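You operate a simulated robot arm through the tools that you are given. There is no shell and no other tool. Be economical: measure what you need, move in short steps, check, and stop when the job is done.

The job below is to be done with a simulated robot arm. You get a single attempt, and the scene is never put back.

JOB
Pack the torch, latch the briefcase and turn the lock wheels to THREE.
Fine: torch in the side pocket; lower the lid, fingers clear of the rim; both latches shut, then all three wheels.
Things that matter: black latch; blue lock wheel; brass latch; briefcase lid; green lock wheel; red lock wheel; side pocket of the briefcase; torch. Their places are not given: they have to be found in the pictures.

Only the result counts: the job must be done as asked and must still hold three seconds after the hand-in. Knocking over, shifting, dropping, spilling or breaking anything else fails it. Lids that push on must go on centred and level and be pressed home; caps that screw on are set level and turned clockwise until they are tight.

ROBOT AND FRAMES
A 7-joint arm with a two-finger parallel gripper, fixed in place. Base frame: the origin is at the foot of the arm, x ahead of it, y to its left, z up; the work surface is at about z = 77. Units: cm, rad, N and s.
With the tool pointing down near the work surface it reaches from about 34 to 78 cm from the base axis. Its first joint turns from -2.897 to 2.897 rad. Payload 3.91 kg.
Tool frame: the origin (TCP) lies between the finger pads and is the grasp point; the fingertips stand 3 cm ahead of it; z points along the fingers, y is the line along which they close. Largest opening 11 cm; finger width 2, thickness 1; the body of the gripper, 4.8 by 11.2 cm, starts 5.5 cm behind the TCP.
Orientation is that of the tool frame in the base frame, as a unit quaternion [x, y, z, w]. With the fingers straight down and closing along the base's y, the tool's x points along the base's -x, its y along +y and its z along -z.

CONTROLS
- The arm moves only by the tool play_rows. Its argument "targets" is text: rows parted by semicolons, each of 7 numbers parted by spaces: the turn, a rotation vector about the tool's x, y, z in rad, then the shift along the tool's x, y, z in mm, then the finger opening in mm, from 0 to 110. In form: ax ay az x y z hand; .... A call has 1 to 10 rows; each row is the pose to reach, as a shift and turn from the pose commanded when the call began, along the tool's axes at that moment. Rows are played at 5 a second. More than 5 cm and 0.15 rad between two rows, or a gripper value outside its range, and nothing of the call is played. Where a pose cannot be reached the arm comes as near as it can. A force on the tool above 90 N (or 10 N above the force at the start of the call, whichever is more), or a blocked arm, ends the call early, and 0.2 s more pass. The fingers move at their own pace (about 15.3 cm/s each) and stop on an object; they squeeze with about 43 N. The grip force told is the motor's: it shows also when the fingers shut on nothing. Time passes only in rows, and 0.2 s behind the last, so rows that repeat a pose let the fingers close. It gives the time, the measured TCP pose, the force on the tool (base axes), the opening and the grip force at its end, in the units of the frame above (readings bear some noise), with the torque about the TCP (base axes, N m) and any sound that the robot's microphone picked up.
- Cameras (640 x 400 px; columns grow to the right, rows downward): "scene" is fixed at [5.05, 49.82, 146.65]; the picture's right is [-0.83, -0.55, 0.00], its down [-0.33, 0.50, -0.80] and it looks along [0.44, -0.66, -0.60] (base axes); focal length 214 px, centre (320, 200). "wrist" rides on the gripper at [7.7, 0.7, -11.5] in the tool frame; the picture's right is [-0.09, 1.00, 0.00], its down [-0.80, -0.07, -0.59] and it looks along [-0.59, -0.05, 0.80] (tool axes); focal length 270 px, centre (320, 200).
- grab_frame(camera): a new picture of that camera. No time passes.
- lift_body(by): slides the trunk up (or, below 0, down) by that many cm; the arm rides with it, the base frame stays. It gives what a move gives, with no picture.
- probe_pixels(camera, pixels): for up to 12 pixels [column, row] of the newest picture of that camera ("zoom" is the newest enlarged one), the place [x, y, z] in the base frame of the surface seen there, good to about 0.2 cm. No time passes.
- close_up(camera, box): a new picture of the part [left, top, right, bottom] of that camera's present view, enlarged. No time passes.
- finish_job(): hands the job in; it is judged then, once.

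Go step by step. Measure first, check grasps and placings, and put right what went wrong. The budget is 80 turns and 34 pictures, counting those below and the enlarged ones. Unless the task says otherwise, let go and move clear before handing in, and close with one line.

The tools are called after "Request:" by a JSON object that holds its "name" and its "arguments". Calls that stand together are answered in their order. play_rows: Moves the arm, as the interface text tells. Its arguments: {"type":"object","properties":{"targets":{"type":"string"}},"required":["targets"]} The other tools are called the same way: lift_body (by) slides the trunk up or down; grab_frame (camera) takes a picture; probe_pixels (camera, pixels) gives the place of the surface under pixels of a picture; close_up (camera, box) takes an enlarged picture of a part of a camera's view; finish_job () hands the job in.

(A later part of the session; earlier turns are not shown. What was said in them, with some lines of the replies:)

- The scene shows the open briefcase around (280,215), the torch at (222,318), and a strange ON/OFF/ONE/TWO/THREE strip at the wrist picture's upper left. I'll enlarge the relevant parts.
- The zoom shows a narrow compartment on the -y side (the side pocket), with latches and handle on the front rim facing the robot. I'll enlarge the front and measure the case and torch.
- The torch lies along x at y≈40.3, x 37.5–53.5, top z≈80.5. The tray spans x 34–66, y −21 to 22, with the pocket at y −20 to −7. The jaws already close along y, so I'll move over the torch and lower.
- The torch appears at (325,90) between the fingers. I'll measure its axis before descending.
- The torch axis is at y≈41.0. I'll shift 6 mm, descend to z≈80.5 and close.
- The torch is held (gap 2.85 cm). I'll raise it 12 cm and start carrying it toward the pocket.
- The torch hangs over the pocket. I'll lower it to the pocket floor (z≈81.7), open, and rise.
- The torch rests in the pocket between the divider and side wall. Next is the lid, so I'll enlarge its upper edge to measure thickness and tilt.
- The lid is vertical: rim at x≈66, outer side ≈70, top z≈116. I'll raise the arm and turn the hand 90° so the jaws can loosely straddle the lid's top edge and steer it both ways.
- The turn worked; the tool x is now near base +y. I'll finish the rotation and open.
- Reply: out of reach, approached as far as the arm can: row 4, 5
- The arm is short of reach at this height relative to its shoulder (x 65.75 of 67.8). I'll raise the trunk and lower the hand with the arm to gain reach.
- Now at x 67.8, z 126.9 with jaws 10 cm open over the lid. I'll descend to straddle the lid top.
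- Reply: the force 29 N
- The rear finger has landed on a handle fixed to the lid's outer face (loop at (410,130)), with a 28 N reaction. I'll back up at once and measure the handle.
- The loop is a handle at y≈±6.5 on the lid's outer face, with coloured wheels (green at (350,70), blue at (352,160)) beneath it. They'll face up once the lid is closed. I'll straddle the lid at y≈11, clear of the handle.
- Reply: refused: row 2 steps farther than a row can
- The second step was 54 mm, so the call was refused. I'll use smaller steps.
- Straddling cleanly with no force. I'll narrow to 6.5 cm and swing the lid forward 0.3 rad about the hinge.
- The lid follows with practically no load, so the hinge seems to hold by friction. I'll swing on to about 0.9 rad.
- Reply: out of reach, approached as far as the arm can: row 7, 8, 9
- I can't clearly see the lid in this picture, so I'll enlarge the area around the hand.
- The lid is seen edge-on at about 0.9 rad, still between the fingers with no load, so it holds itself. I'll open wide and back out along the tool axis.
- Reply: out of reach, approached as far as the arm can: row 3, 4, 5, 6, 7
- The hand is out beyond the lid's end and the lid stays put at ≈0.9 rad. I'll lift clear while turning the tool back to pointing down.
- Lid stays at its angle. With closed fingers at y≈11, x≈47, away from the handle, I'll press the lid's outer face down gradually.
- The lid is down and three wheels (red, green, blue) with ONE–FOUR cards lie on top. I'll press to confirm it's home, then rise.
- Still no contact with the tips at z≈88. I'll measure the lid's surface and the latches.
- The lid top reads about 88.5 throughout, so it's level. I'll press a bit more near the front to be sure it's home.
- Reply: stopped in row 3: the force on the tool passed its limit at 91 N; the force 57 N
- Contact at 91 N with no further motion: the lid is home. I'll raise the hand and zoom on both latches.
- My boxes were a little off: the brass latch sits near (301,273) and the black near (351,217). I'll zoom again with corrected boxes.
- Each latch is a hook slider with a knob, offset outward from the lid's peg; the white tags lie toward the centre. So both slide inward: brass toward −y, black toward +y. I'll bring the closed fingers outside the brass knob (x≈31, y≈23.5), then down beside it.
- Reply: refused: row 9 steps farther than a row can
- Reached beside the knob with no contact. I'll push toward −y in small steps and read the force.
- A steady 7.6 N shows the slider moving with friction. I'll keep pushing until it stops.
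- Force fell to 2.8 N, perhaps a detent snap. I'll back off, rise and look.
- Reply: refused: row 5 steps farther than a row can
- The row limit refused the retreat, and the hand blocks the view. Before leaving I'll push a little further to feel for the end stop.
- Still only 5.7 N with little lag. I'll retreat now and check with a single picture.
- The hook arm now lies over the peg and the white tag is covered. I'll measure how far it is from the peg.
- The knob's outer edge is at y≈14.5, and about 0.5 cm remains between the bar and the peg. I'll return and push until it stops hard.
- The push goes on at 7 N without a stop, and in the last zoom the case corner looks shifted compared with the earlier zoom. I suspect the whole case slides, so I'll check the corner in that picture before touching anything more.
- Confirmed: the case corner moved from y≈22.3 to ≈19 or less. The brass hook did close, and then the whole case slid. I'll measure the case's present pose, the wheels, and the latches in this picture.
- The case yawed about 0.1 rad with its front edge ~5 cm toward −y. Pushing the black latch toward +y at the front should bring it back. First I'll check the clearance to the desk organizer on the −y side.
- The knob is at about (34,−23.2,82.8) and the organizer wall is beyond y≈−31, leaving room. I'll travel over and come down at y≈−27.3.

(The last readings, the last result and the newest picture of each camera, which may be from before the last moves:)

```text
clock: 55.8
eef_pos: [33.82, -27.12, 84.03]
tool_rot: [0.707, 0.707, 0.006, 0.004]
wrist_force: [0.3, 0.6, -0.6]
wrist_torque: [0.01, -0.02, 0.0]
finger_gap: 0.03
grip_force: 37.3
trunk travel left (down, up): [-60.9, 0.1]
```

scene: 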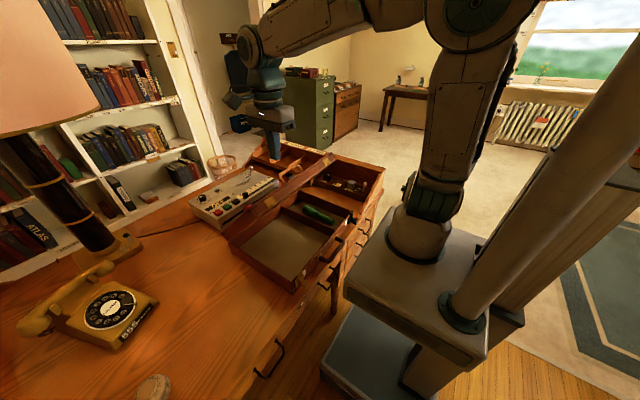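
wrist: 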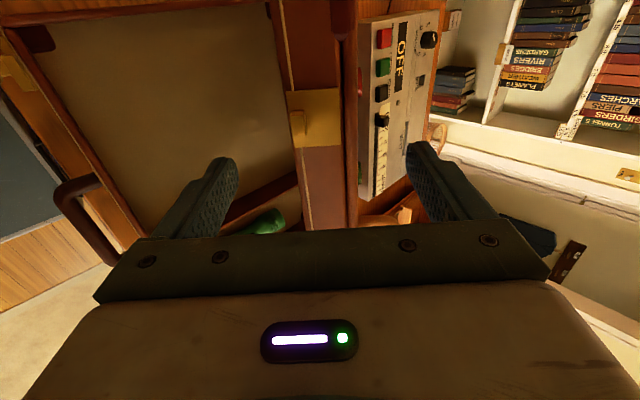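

In place beside the knob, no contact. I'll push toward +y and watch forces.

Request:
{"name": "play_rows", "arguments": {"targets": "0 0 0 10 0 0 0; 0 0 0 18 0 0 0; 0 0 0 24 0 0 0; 0 0 0 29 0 0 0; 0 0 0 29 0 0 0"}}

Request:
{"name": "play_rows", "arguments": {"targets": "0 0 0 5 0 0 0; 0 0 0 10 0 0 0; 0 0 0 14 0 0 0; 0 0 0 14 0 0 0"}}

Request:
{"name": "play_rows", "arguments": {"targets": "0 0 0 5 0 0 0; 0 0 0 10 0 0 0; 0 0 0 14 0 0 0; 0 0 0 14 0 0 0"}}

```text
clock: 57.0
eef_pos: [33.81, -24.18, 83.99]
tool_rot: [0.707, 0.707, 0.005, 0.003]
wrist_force: [0.7, -0.6, -0.7]
wrist_torque: [0.02, -0.02, -0.02]
finger_gap: 0.0
grip_force: 38.1
trunk travel left (down, up): [-60.9, 0.1]
```

```text
clock: 58.0
eef_pos: [33.9, -22.86, 83.91]
tool_rot: [0.707, 0.707, 0.006, 0.004]
wrist_force: [-2.8, -7.2, 0.5]
wrist_torque: [-0.14, -0.02, 0.01]
finger_gap: 0.02
grip_force: 37.6
trunk travel left (down, up): [-60.9, 0.1]
```

```text
clock: 59.0
eef_pos: [33.73, -21.44, 84.15]
tool_rot: [0.708, 0.706, 0.006, 0.003]
wrist_force: [-0.4, -7.2, 0.7]
wrist_torque: [-0.15, 0.01, 0.05]
finger_gap: 0.02
grip_force: 37.5
trunk travel left (down, up): [-60.9, 0.1]
```

A steady 7.2 N again. I'll push about 3 cm more, as restoring the case is wanted anyway, then look.

Request:
{"name": "play_rows", "arguments": {"targets": "0 0 0 5 0 0 0; 0 0 0 10 0 0 0; 0 0 0 15 0 0 0; 0 0 0 20 0 0 0; 0 0 0 25 0 0 0; 0 0 0 30 0 0 0; 0 0 0 30 0 0 0"}}

Request:
{"name": "close_up", "arguments": {"camera": "scene", "box": [250, 190, 378, 270]}}

```text
clock: 60.6
eef_pos: [33.8, -18.38, 84.13]
tool_rot: [0.707, 0.707, 0.007, 0.002]
wrist_force: [-1.5, -4.8, 0.3]
wrist_torque: [-0.14, 0.06, 0.02]
finger_gap: 0.01
grip_force: 37.6
trunk travel left (down, up): [-60.9, 0.1]
```

```text
5.00 times, centred on (314, 230) of scene
```

zoom: 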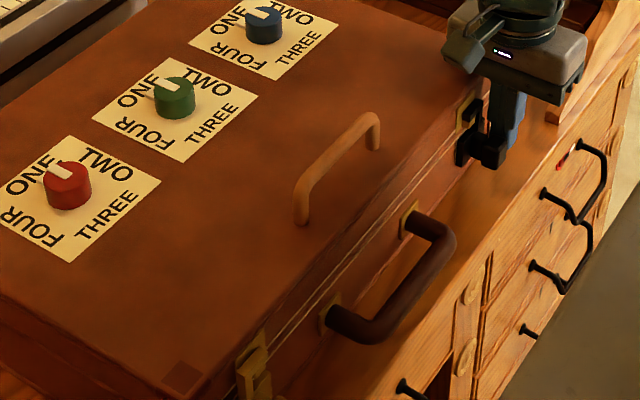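

The case is nearly back to its original place (corner patch at scene (288,265) versus (287,270) at first), and the black hook covers its white tag. I'll probe the pose, both latches and the wheels.

Request:
{"name": "probe_pixels", "arguments": {"camera": "zoom", "pixels": [[190, 378], [70, 185], [176, 98], [265, 27], [20, 165], [105, 165], [105, 212], [20, 220], [465, 115], [490, 115], [465, 145], [495, 160]]}}

Request:
{"name": "probe_pixels", "arguments": {"camera": "zoom", "pixels": [[68, 172], [60, 170], [85, 175], [50, 190], [70, 205], [88, 195], [174, 83], [160, 95], [192, 95], [176, 116], [300, 220], [375, 140]]}}

```text
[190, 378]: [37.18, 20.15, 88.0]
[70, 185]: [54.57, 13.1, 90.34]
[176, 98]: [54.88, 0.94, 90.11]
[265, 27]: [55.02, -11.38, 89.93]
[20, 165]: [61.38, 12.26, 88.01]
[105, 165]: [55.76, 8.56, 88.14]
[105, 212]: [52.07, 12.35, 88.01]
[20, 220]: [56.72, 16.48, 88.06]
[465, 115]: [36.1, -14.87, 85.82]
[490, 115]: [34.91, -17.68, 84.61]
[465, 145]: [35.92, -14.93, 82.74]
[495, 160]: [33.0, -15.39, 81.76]
```

```text
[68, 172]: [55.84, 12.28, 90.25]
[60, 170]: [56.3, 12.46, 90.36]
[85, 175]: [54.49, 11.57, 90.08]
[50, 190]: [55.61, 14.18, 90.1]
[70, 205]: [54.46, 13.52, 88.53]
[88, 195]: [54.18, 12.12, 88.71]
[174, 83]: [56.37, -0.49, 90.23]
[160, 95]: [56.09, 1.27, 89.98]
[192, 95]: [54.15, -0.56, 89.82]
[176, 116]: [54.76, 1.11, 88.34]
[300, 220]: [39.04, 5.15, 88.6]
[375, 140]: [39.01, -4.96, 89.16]
```

The handle bases both read x≈39, so the yaw is restored, with wheels at x≈55 and y≈12.7, 0.6, −11.6. I'll retract and take one picture of both latches.

Request:
{"name": "play_rows", "arguments": {"targets": "0 0 0 -15 0 0 0; 0 0 0 -30 0 0 0; 0 0 0 -30 0 -45 0; 0 0 0 -30 0 -90 0; 0 0 0 -30 0 -135 0; 0 0 0 -30 40 -160 0; 0 0 0 -30 88 -160 0; 0 0 0 -30 135 -160 0"}}

Request:
{"name": "close_up", "arguments": {"camera": "scene", "box": [286, 206, 356, 280]}}

```text
clock: 62.4
eef_pos: [47.22, -21.58, 100.13]
tool_rot: [0.708, 0.706, 0.005, 0.003]
wrist_force: [0.6, 0.1, -0.1]
wrist_torque: [0.0, 0.0, 0.02]
finger_gap: 0.03
grip_force: 38.1
trunk travel left (down, up): [-60.9, 0.1]
```

```text
5.41 times, centred on (321, 243) of scene
```

zoom: 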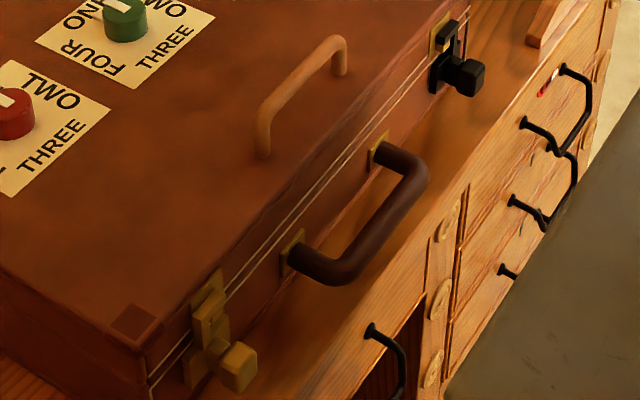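

Both hooks appear over their pegs with tags covered. I'll probe to compare the two travels.

Request:
{"name": "probe_pixels", "arguments": {"camera": "zoom", "pixels": [[205, 280], [200, 335], [217, 318], [222, 300], [240, 365], [190, 375], [442, 40], [455, 30], [465, 75], [452, 50], [434, 75], [147, 370]]}}

```text
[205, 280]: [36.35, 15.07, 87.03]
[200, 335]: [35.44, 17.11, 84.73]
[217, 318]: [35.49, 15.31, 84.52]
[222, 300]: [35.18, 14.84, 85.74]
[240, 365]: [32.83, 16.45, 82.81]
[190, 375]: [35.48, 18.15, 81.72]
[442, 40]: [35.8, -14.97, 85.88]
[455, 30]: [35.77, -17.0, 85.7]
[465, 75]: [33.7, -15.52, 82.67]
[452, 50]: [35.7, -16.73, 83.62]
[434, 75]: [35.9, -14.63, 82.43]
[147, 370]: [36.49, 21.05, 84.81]
```

The travels look similar, but I want to be certain of the black hook, so I'll use one tight picture of it.

Request:
{"name": "close_up", "arguments": {"camera": "scene", "box": [330, 206, 362, 226]}}

```text
16.00 times, centred on (346, 216) of scene
```

zoom: 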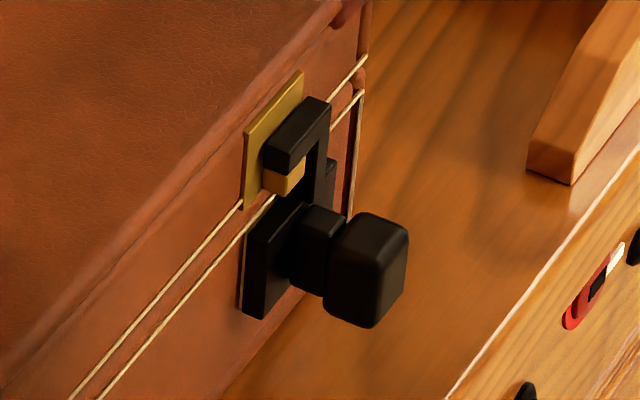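

The hook lies over the peg and nearly touches its end, with perhaps a sliver of white tag left at (243,290). One more 8 mm push will make sure it's at its stop, and also restores the case's position slightly.

Request:
{"name": "play_rows", "arguments": {"targets": "0 0 0 0 -48 0 0; 0 0 0 0 -95 0 0; 0 0 0 0 -135 20 0; 0 0 0 0 -135 65 0; 0 0 0 0 -135 110 0; 0 0 0 0 -135 160 0; 0 0 0 20 -135 160 0; 0 0 0 30 -135 160 0; 0 0 0 36 -135 160 0; 0 0 0 39 -135 160 0"}}

Request:
{"name": "play_rows", "arguments": {"targets": "0 0 0 3 0 0 0; 0 0 0 3 0 0 0; 0 0 0 -15 0 0 0; 0 0 0 -30 0 0 0; 0 0 0 -30 0 -45 0; 0 0 0 -30 0 -90 0; 0 0 0 -30 0 -135 0; 0 0 0 -30 30 -170 0; 0 0 0 0 60 -190 0; 0 0 0 30 100 -190 50"}}

```text
clock: 64.6
eef_pos: [33.87, -17.55, 84.01]
tool_rot: [0.707, 0.707, 0.006, 0.004]
wrist_force: [-1.8, -7.9, 0.1]
wrist_torque: [-0.18, 0.0, 0.0]
finger_gap: 0.03
grip_force: 37.6
trunk travel left (down, up): [-60.9, 0.1]
```

```text
clock: 66.8
eef_pos: [43.76, -14.56, 103.04]
tool_rot: [0.708, 0.707, 0.006, 0.003]
wrist_force: [-0.4, -1.8, 0.4]
wrist_torque: [-0.04, -0.04, -0.02]
finger_gap: 5.01
grip_force: 0.1
trunk travel left (down, up): [-60.9, 0.1]
```

Latches done. From the cards, ONE is the +x side, TWO −y, THREE −x, FOUR +y, and all pointers face +x (ONE). Each wheel therefore needs a 180° turn, clockwise through TWO. I'll take a tight picture for exact centres.

Request:
{"name": "close_up", "arguments": {"camera": "scene", "box": [248, 182, 320, 240]}}

```text
6.90 times, centred on (284, 211) of scene
```

zoom: 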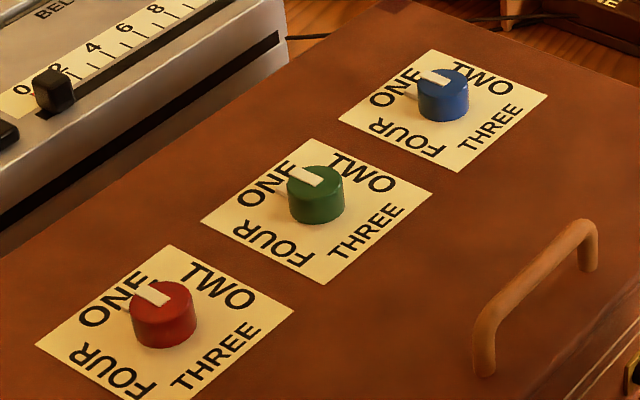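

Pictures are tight (1 left), but this one is clear. I'll probe the wheel tops, pointers and card corners.

Request:
{"name": "probe_pixels", "arguments": {"camera": "zoom", "pixels": [[135, 300], [192, 297], [163, 284], [163, 316], [290, 183], [343, 185], [316, 167], [316, 198], [420, 85], [467, 85], [447, 69], [442, 96]]}}

Request:
{"name": "probe_pixels", "arguments": {"camera": "zoom", "pixels": [[170, 247], [290, 310], [40, 345], [308, 141], [429, 193], [322, 281], [205, 220], [432, 52], [545, 95], [458, 170], [342, 118], [148, 293]]}}

```text
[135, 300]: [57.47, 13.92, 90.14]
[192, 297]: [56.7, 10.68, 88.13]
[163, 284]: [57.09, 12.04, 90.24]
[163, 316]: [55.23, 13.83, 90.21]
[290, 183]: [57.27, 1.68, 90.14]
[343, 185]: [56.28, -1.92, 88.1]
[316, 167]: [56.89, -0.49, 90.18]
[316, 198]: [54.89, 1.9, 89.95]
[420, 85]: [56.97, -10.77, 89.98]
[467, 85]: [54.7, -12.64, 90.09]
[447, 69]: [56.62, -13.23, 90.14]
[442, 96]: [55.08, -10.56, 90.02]
```

```text
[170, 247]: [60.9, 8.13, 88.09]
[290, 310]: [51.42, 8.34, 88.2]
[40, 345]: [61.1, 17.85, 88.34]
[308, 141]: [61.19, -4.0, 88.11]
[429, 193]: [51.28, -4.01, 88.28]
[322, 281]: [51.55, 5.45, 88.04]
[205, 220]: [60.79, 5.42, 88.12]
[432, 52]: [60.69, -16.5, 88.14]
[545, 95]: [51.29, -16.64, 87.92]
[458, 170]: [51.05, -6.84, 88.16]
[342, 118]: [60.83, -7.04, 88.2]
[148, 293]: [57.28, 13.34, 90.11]
```

The card corners give wheel centres (56.1, 13.0), (56.1, 0.7) and (56.0, −11.75), with no yaw and a radius of about 1.7. I'll go over the blue wheel first, turning the hand back −90° on the way.

Request:
{"name": "play_rows", "arguments": {"targets": "0 0 -0.148 3 12 0 70; 0 0 -0.296 6 24 0 70; 0 0 -0.444 9 36 0 70; 0 0 -0.592 12 48 0 70; 0 0 -0.74 15 60 0 70; 0 0 -0.888 18 72 0 70; 0 0 -1.036 21 84 0 70; 0 0 -1.184 24 98 0 70; 0 0 -1.332 27 112 0 70; 0 0 -1.48 28 123 0 70"}}

Request:
{"name": "play_rows", "arguments": {"targets": "0 0 -0.09 0 0 0 70; 0 0 -0.09 0 0 0 70"}}

```text
clock: 69.0
eef_pos: [55.88, -11.8, 103.47]
tool_rot: [0.045, 0.999, 0.003, 0.006]
wrist_force: [-1.0, 0.4, 0.3]
wrist_torque: [-0.03, 0.0, 0.0]
finger_gap: 7.0
grip_force: 0.2
trunk travel left (down, up): [-60.9, 0.1]
```

```text
clock: 69.6
eef_pos: [56.01, -11.79, 103.43]
tool_rot: [0.002, 1.0, 0.002, 0.007]
wrist_force: [0.5, -0.5, -0.9]
wrist_torque: [0.01, 0.01, 0.01]
finger_gap: 7.04
grip_force: 0.0
trunk travel left (down, up): [-60.9, 0.1]
```

Aligned over blue. I'll descend to z≈91.7 and close.

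Request:
{"name": "play_rows", "arguments": {"targets": "0 0 0 0 0 45 70; 0 0 0 0 0 90 70; 0 0 0 0 0 112 70; 0 0 0 0 0 117 70; 0 0 0 0 0 117 70; 0 0 0 0 0 117 0; 0 0 0 0 0 117 0; 0 0 0 0 0 117 0"}}

```text
clock: 71.4
eef_pos: [56.05, -11.74, 91.64]
tool_rot: [0.001, 1.0, 0.002, 0.006]
wrist_force: [0.6, 0.6, 0.2]
wrist_torque: [0.05, -0.26, 0.03]
finger_gap: 3.32
grip_force: 42.8
trunk travel left (down, up): [-60.9, 0.1]
```

The wheel is gripped (3.32 cm). I'll turn clockwise about the tool z.

Request:
{"name": "play_rows", "arguments": {"targets": "0 0 0.1 0 0 0 0; 0 0 0.2 0 0 0 0; 0 0 0.34 0 0 0 0; 0 0 0.48 0 0 0 0; 0 0 0.62 0 0 0 0; 0 0 0.76 0 0 0 0; 0 0 0.9 0 0 0 0; 0 0 1.04 0 0 0 0; 0 0 1.18 0 0 0 0; 0 0 1.32 0 0 0 0"}}

Request:
{"name": "play_rows", "arguments": {"targets": "0 0 0.14 0 0 0 0; 0 0 0.28 0 0 0 0; 0 0 0.42 0 0 0 0; 0 0 0.56 0 0 0 0; 0 0 0.70 0 0 0 0; 0 0 0.84 0 0 0 0; 0 0 0.98 0 0 0 0; 0 0 1.12 0 0 0 0; 0 0 1.26 0 0 0 0; 0 0 1.40 0 0 0 0"}}

```text
clock: 73.6
eef_pos: [56.09, -11.74, 91.73]
tool_rot: [0.615, 0.788, 0.006, 0.004]
wrist_force: [-3.0, 0.2, 1.4]
wrist_torque: [-1.09, -0.23, 0.0]
finger_gap: 3.28
grip_force: 43.2
trunk travel left (down, up): [-60.9, 0.1]
```

```text
clock: 75.8
eef_pos: [55.91, -11.75, 91.83]
tool_rot: [0.978, 0.207, 0.007, 0.0]
wrist_force: [-6.0, 0.8, -0.5]
wrist_torque: [-0.22, 0.49, 0.01]
finger_gap: 3.3
grip_force: 43.1
trunk travel left (down, up): [-60.9, 0.1]
```

Rotation so far is 2.72 rad with no slip torque. I'll finish to π, then release and rise.

Request:
{"name": "play_rows", "arguments": {"targets": "0 0 0.14 0 0 0 0; 0 0 0.28 0 0 0 0; 0 0 0.418 0 0 0 0; 0 0 0.418 0 0 0 0; 0 0 0.418 0 0 0 0; 0 0 0.418 0 0 0 70; 0 0 0.418 0 0 0 70; 0 0 0.418 0 0 -40 70; 0 0 0.418 0 0 -80 70"}}

Request:
{"name": "probe_pixels", "arguments": {"camera": "wrist", "pixels": [[320, 200]]}}

```text
clock: 77.8
eef_pos: [55.96, -11.77, 99.78]
tool_rot: [1.0, 0.0, 0.006, -0.002]
wrist_force: [0.0, 0.5, -0.2]
wrist_torque: [0.02, -0.03, -0.03]
finger_gap: 6.99
grip_force: 0.1
trunk travel left (down, up): [-60.9, 0.1]
```

```text
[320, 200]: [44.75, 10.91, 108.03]
```

Blue was turned a full π and released. Next is green: I'll move +12.45 cm in y while unwinding the hand by −π so the turn can be clockwise again.

Request:
{"name": "play_rows", "arguments": {"targets": "0 0 -0.148 0 -13 0 70; 0 0 -0.296 0 -26 0 70; 0 0 -0.444 0 -39 0 70; 0 0 -0.592 0 -52 0 70; 0 0 -0.74 0 -65 0 70; 0 0 -0.888 0 -78 0 70; 0 0 -1.036 0 -91 0 70; 0 0 -1.184 0 -104 0 70; 0 0 -1.332 1 -117 0 70; 0 0 -1.48 1 -124.5 0 70"}}

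Request:
{"name": "play_rows", "arguments": {"targets": "0 0 -0.148 0 0 0 70; 0 0 -0.296 0 0 0 70; 0 0 -0.444 0 0 0 70; 0 0 -0.592 0 0 0 70; 0 0 -0.74 0 0 0 70; 0 0 -0.888 0 0 0 70; 0 0 -1.036 0 0 0 70; 0 0 -1.184 0 0 0 70; 0 0 -1.332 0 0 0 70; 0 0 -1.48 0 0 0 70"}}

Request:
{"name": "play_rows", "arguments": {"targets": "0 0 -0.1 0 0 0 70; 0 0 -0.1816 0 0 0 70; 0 0 -0.1816 0 0 0 70"}}

```text
clock: 80.0
eef_pos: [56.01, 0.52, 99.8]
tool_rot: [0.737, 0.675, 0.006, 0.003]
wrist_force: [0.8, -0.3, -0.1]
wrist_torque: [0.04, 0.0, 0.02]
finger_gap: 7.0
grip_force: 0.1
trunk travel left (down, up): [-60.9, 0.1]
```

```text
clock: 82.2
eef_pos: [55.99, 0.62, 99.87]
tool_rot: [0.088, 0.996, 0.003, 0.007]
wrist_force: [-0.4, -0.6, 0.4]
wrist_torque: [-0.02, -0.01, -0.04]
finger_gap: 7.01
grip_force: 0.0
trunk travel left (down, up): [-60.9, 0.1]
```

```text
clock: 83.0
eef_pos: [56.13, 0.62, 99.6]
tool_rot: [-0.002, 1.0, 0.001, 0.006]
wrist_force: [0.4, 0.7, 0.4]
wrist_torque: [0.04, 0.03, -0.01]
finger_gap: 6.98
grip_force: 0.1
trunk travel left (down, up): [-60.9, 0.1]
```

Aligned over green. Descend and grip.

Request:
{"name": "play_rows", "arguments": {"targets": "0 0 0 0 0 45 70; 0 0 0 0 0 75 70; 0 0 0 0 0 80 70; 0 0 0 0 0 80 70; 0 0 0 0 0 80 0; 0 0 0 0 0 80 0; 0 0 0 0 0 80 0"}}

```text
clock: 84.6
eef_pos: [56.15, 0.83, 91.72]
tool_rot: [-0.001, 1.0, 0.002, 0.007]
wrist_force: [-0.2, 2.4, 1.0]
wrist_torque: [0.04, -0.16, -0.01]
finger_gap: 3.3
grip_force: 43.0
trunk travel left (down, up): [-60.9, 0.1]
```

Green is gripped (3.3 cm). I'll turn it clockwise by π in three stretches, then release and rise.

Request:
{"name": "play_rows", "arguments": {"targets": "0 0 0.148 0 0 0 0; 0 0 0.296 0 0 0 0; 0 0 0.444 0 0 0 0; 0 0 0.592 0 0 0 0; 0 0 0.74 0 0 0 0; 0 0 0.888 0 0 0 0; 0 0 1.036 0 0 0 0; 0 0 1.184 0 0 0 0; 0 0 1.332 0 0 0 0; 0 0 1.48 0 0 0 0"}}

Request:
{"name": "play_rows", "arguments": {"targets": "0 0 0.148 0 0 0 0; 0 0 0.296 0 0 0 0; 0 0 0.444 0 0 0 0; 0 0 0.592 0 0 0 0; 0 0 0.74 0 0 0 0; 0 0 0.888 0 0 0 0; 0 0 1.036 0 0 0 0; 0 0 1.184 0 0 0 0; 0 0 1.332 0 0 0 0; 0 0 1.48 0 0 0 0"}}

Request:
{"name": "play_rows", "arguments": {"targets": "0 0 0.1 0 0 0 0; 0 0 0.1816 0 0 0 0; 0 0 0.1816 0 0 0 0; 0 0 0.1816 0 0 0 0; 0 0 0.1816 0 0 0 70; 0 0 0.1816 0 0 0 70; 0 0 0.1816 0 0 -40 70; 0 0 0.1816 0 0 -80 70"}}

```text
clock: 86.8
eef_pos: [56.15, 0.74, 91.76]
tool_rot: [0.675, 0.738, 0.005, 0.004]
wrist_force: [4.4, 5.0, 0.2]
wrist_torque: [-0.99, -0.47, 0.0]
finger_gap: 3.31
grip_force: 42.6
trunk travel left (down, up): [-60.9, 0.1]
```

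```text
clock: 89.0
eef_pos: [56.26, 0.72, 91.65]
tool_rot: [0.996, 0.09, 0.006, -0.002]
wrist_force: [6.7, -0.4, -0.4]
wrist_torque: [-0.31, -0.24, 0.0]
finger_gap: 3.31
grip_force: 42.9
trunk travel left (down, up): [-60.9, 0.1]
```

```text
clock: 90.8
eef_pos: [55.91, 0.62, 99.77]
tool_rot: [1.0, 0.001, 0.006, -0.002]
wrist_force: [-0.3, -0.3, -0.7]
wrist_torque: [-0.03, -0.02, -0.01]
finger_gap: 7.04
grip_force: 0.0
trunk travel left (down, up): [-60.9, 0.1]
```

Green is done with the same behaviour. Moving to red (y≈13.0) while unwinding.

Request:
{"name": "play_rows", "arguments": {"targets": "0 0 -0.148 0 -13 0 70; 0 0 -0.296 0 -26 0 70; 0 0 -0.444 0 -39 0 70; 0 0 -0.592 0 -52 0 70; 0 0 -0.74 0 -65 0 70; 0 0 -0.888 0 -78 0 70; 0 0 -1.036 0 -91 0 70; 0 0 -1.184 0 -104 0 70; 0 0 -1.332 1 -117 0 70; 0 0 -1.48 1 -123.5 0 70"}}

Request:
{"name": "play_rows", "arguments": {"targets": "0 0 -0.148 0 0 0 70; 0 0 -0.296 0 0 0 70; 0 0 -0.444 0 0 0 70; 0 0 -0.592 0 0 0 70; 0 0 -0.74 0 0 0 70; 0 0 -0.888 0 0 0 70; 0 0 -1.036 0 0 0 70; 0 0 -1.184 0 0 0 70; 0 0 -1.332 0 0 0 70; 0 0 -1.48 0 0 0 70"}}

Request:
{"name": "play_rows", "arguments": {"targets": "0 0 -0.1 0 0 0 70; 0 0 -0.1816 0 0 0 70; 0 0 -0.1816 0 0 0 70; 0 0 -0.1816 0 0 45 70; 0 0 -0.1816 0 0 72 70; 0 0 -0.1816 0 0 80 70; 0 0 -0.1816 0 0 80 70"}}

```text
clock: 93.0
eef_pos: [56.13, 13.03, 99.65]
tool_rot: [0.736, 0.677, 0.006, 0.002]
wrist_force: [0.4, -1.3, -0.4]
wrist_torque: [0.02, -0.03, -0.01]
finger_gap: 7.0
grip_force: 0.0
trunk travel left (down, up): [-60.9, 0.1]
```

```text
clock: 95.2
eef_pos: [56.1, 13.02, 99.75]
tool_rot: [0.088, 0.996, 0.002, 0.007]
wrist_force: [-1.2, -0.1, -0.3]
wrist_torque: [0.01, 0.01, 0.01]
finger_gap: 6.98
grip_force: 0.1
trunk travel left (down, up): [-60.9, 0.1]
```

```text
clock: 96.8
eef_pos: [56.18, 13.05, 91.78]
tool_rot: [0.0, 1.0, 0.002, 0.007]
wrist_force: [-0.5, -0.9, -0.4]
wrist_torque: [0.03, -0.01, 0.02]
finger_gap: 6.97
grip_force: 0.1
trunk travel left (down, up): [-60.9, 0.1]
```

Positioned around the red wheel with no contact. I'll close, checking the gap before turning.

Request:
{"name": "play_rows", "arguments": {"targets": "0 0 0 0 0 0 0; 0 0 0 0 0 0 0; 0 0 0 0 0 0 0"}}

```text
clock: 97.6
eef_pos: [56.25, 13.06, 91.89]
tool_rot: [-0.001, 1.0, 0.002, 0.006]
wrist_force: [0.4, 1.6, 0.3]
wrist_torque: [0.02, -0.1, -0.02]
finger_gap: 3.28
grip_force: 42.7
trunk travel left (down, up): [-60.9, 0.1]
```

Red is gripped (3.28 cm). I'll turn it by π, release and rise.

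Request:
{"name": "play_rows", "arguments": {"targets": "0 0 0.148 0 0 0 0; 0 0 0.296 0 0 0 0; 0 0 0.444 0 0 0 0; 0 0 0.592 0 0 0 0; 0 0 0.74 0 0 0 0; 0 0 0.888 0 0 0 0; 0 0 1.036 0 0 0 0; 0 0 1.184 0 0 0 0; 0 0 1.332 0 0 0 0; 0 0 1.48 0 0 0 0"}}

Request:
{"name": "play_rows", "arguments": {"targets": "0 0 0.148 0 0 0 0; 0 0 0.296 0 0 0 0; 0 0 0.444 0 0 0 0; 0 0 0.592 0 0 0 0; 0 0 0.74 0 0 0 0; 0 0 0.888 0 0 0 0; 0 0 1.036 0 0 0 0; 0 0 1.184 0 0 0 0; 0 0 1.332 0 0 0 0; 0 0 1.48 0 0 0 0"}}

Request:
{"name": "play_rows", "arguments": {"targets": "0 0 0.1 0 0 0 0; 0 0 0.1816 0 0 0 0; 0 0 0.1816 0 0 0 0; 0 0 0.1816 0 0 0 0; 0 0 0.1816 0 0 0 70; 0 0 0.1816 0 0 0 70; 0 0 0.1816 0 0 -40 70; 0 0 0.1816 0 0 -80 70; 0 0 0.1816 0 0 -125 70; 0 0 0.1816 0 0 -170 70"}}

Request:
{"name": "lift_body", "arguments": {"by": 0.1}}

```text
clock: 99.8
eef_pos: [56.2, 13.02, 91.86]
tool_rot: [0.675, 0.738, 0.006, 0.004]
wrist_force: [1.5, 1.8, 0.0]
wrist_torque: [-0.92, -0.27, -0.04]
finger_gap: 3.28
grip_force: 43.7
trunk travel left (down, up): [-60.9, 0.1]
```

```text
clock: 102.0
eef_pos: [56.11, 13.12, 91.7]
tool_rot: [0.996, 0.09, 0.007, -0.001]
wrist_force: [1.6, 2.0, 2.5]
wrist_torque: [-0.1, -0.31, -0.02]
finger_gap: 3.29
grip_force: 43.4
trunk travel left (down, up): [-60.9, 0.1]
```

```text
clock: 104.2
eef_pos: [55.93, 13.0, 108.7]
tool_rot: [1.0, 0.002, 0.006, -0.002]
wrist_force: [-0.6, 0.0, 0.6]
wrist_torque: [-0.01, -0.03, -0.01]
finger_gap: 6.96
grip_force: 0.0
trunk travel left (down, up): [-60.9, 0.1]
```

```text
clock: 104.7
eef_pos: [55.99, 12.98, 108.78]
tool_rot: [1.0, 0.0, 0.006, -0.001]
wrist_force: [-0.2, 1.0, 0.8]
wrist_torque: [0.01, 0.01, 0.0]
finger_gap: 6.99
grip_force: 0.1
trunk travel left (down, up): [-61.0, 0.0]
```

All three wheels were turned. I'll move the hand up and to −y, out of the camera's way, for the last picture.

Request:
{"name": "play_rows", "arguments": {"targets": "0 0 0 0 30 -35 70; 0 0 0 0 70 -60 70; 0 0 0 0 115 -70 70; 0 0 0 0 160 -70 70; 0 0 0 0 205 -70 70; 0 0 0 0 250 -70 70; 0 0 0 0 295 -70 70; 0 0 0 0 340 -70 70; 0 0 0 0 340 -70 70"}}

Request:
{"name": "close_up", "arguments": {"camera": "scene", "box": [246, 180, 362, 282]}}

```text
clock: 106.7
eef_pos: [55.84, -20.97, 115.78]
tool_rot: [1.0, 0.002, 0.006, -0.002]
wrist_force: [0.1, 1.2, 0.0]
wrist_torque: [0.02, 0.02, 0.03]
finger_gap: 7.02
grip_force: 0.0
trunk travel left (down, up): [-61.0, 0.0]
```

```text
3.92 times, centred on (304, 231) of scene
```

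zoom: 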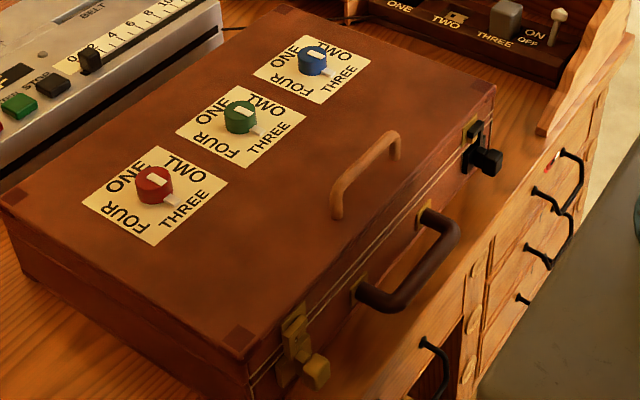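

The pointers now point right-down, toward THREE; both latches are over their pegs and the case is straight. A last probe will check the pointer directions.

Request:
{"name": "probe_pixels", "arguments": {"camera": "zoom", "pixels": [[157, 180], [172, 196], [163, 186], [242, 112], [256, 131], [248, 117], [316, 54], [327, 74], [322, 60], [243, 345], [490, 85]]}}

```text
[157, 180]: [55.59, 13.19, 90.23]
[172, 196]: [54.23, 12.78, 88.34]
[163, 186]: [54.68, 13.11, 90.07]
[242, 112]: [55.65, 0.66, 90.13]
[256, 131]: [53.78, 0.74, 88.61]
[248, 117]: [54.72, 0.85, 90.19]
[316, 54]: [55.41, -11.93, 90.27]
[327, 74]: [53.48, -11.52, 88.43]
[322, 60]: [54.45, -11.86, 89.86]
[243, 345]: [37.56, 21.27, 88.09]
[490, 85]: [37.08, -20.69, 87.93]
```

All three pointers run along −x from their wheel centres, straight at THREE. The lid is level at z≈88, both hooks are over their pegs and the hand is clear, so I'm handing in.

Request:
{"name": "finish_job", "arguments": {}}

```text
The job is handed in.
```

I handed the job in: the torch is in the side pocket, the lid is down, both latches are shut and all three wheels point to THREE. While I was shutting the brass latch, the briefcase slid about 5 cm. Pushing the black latch brought it straight again, within about 1–2 cm of where it started.
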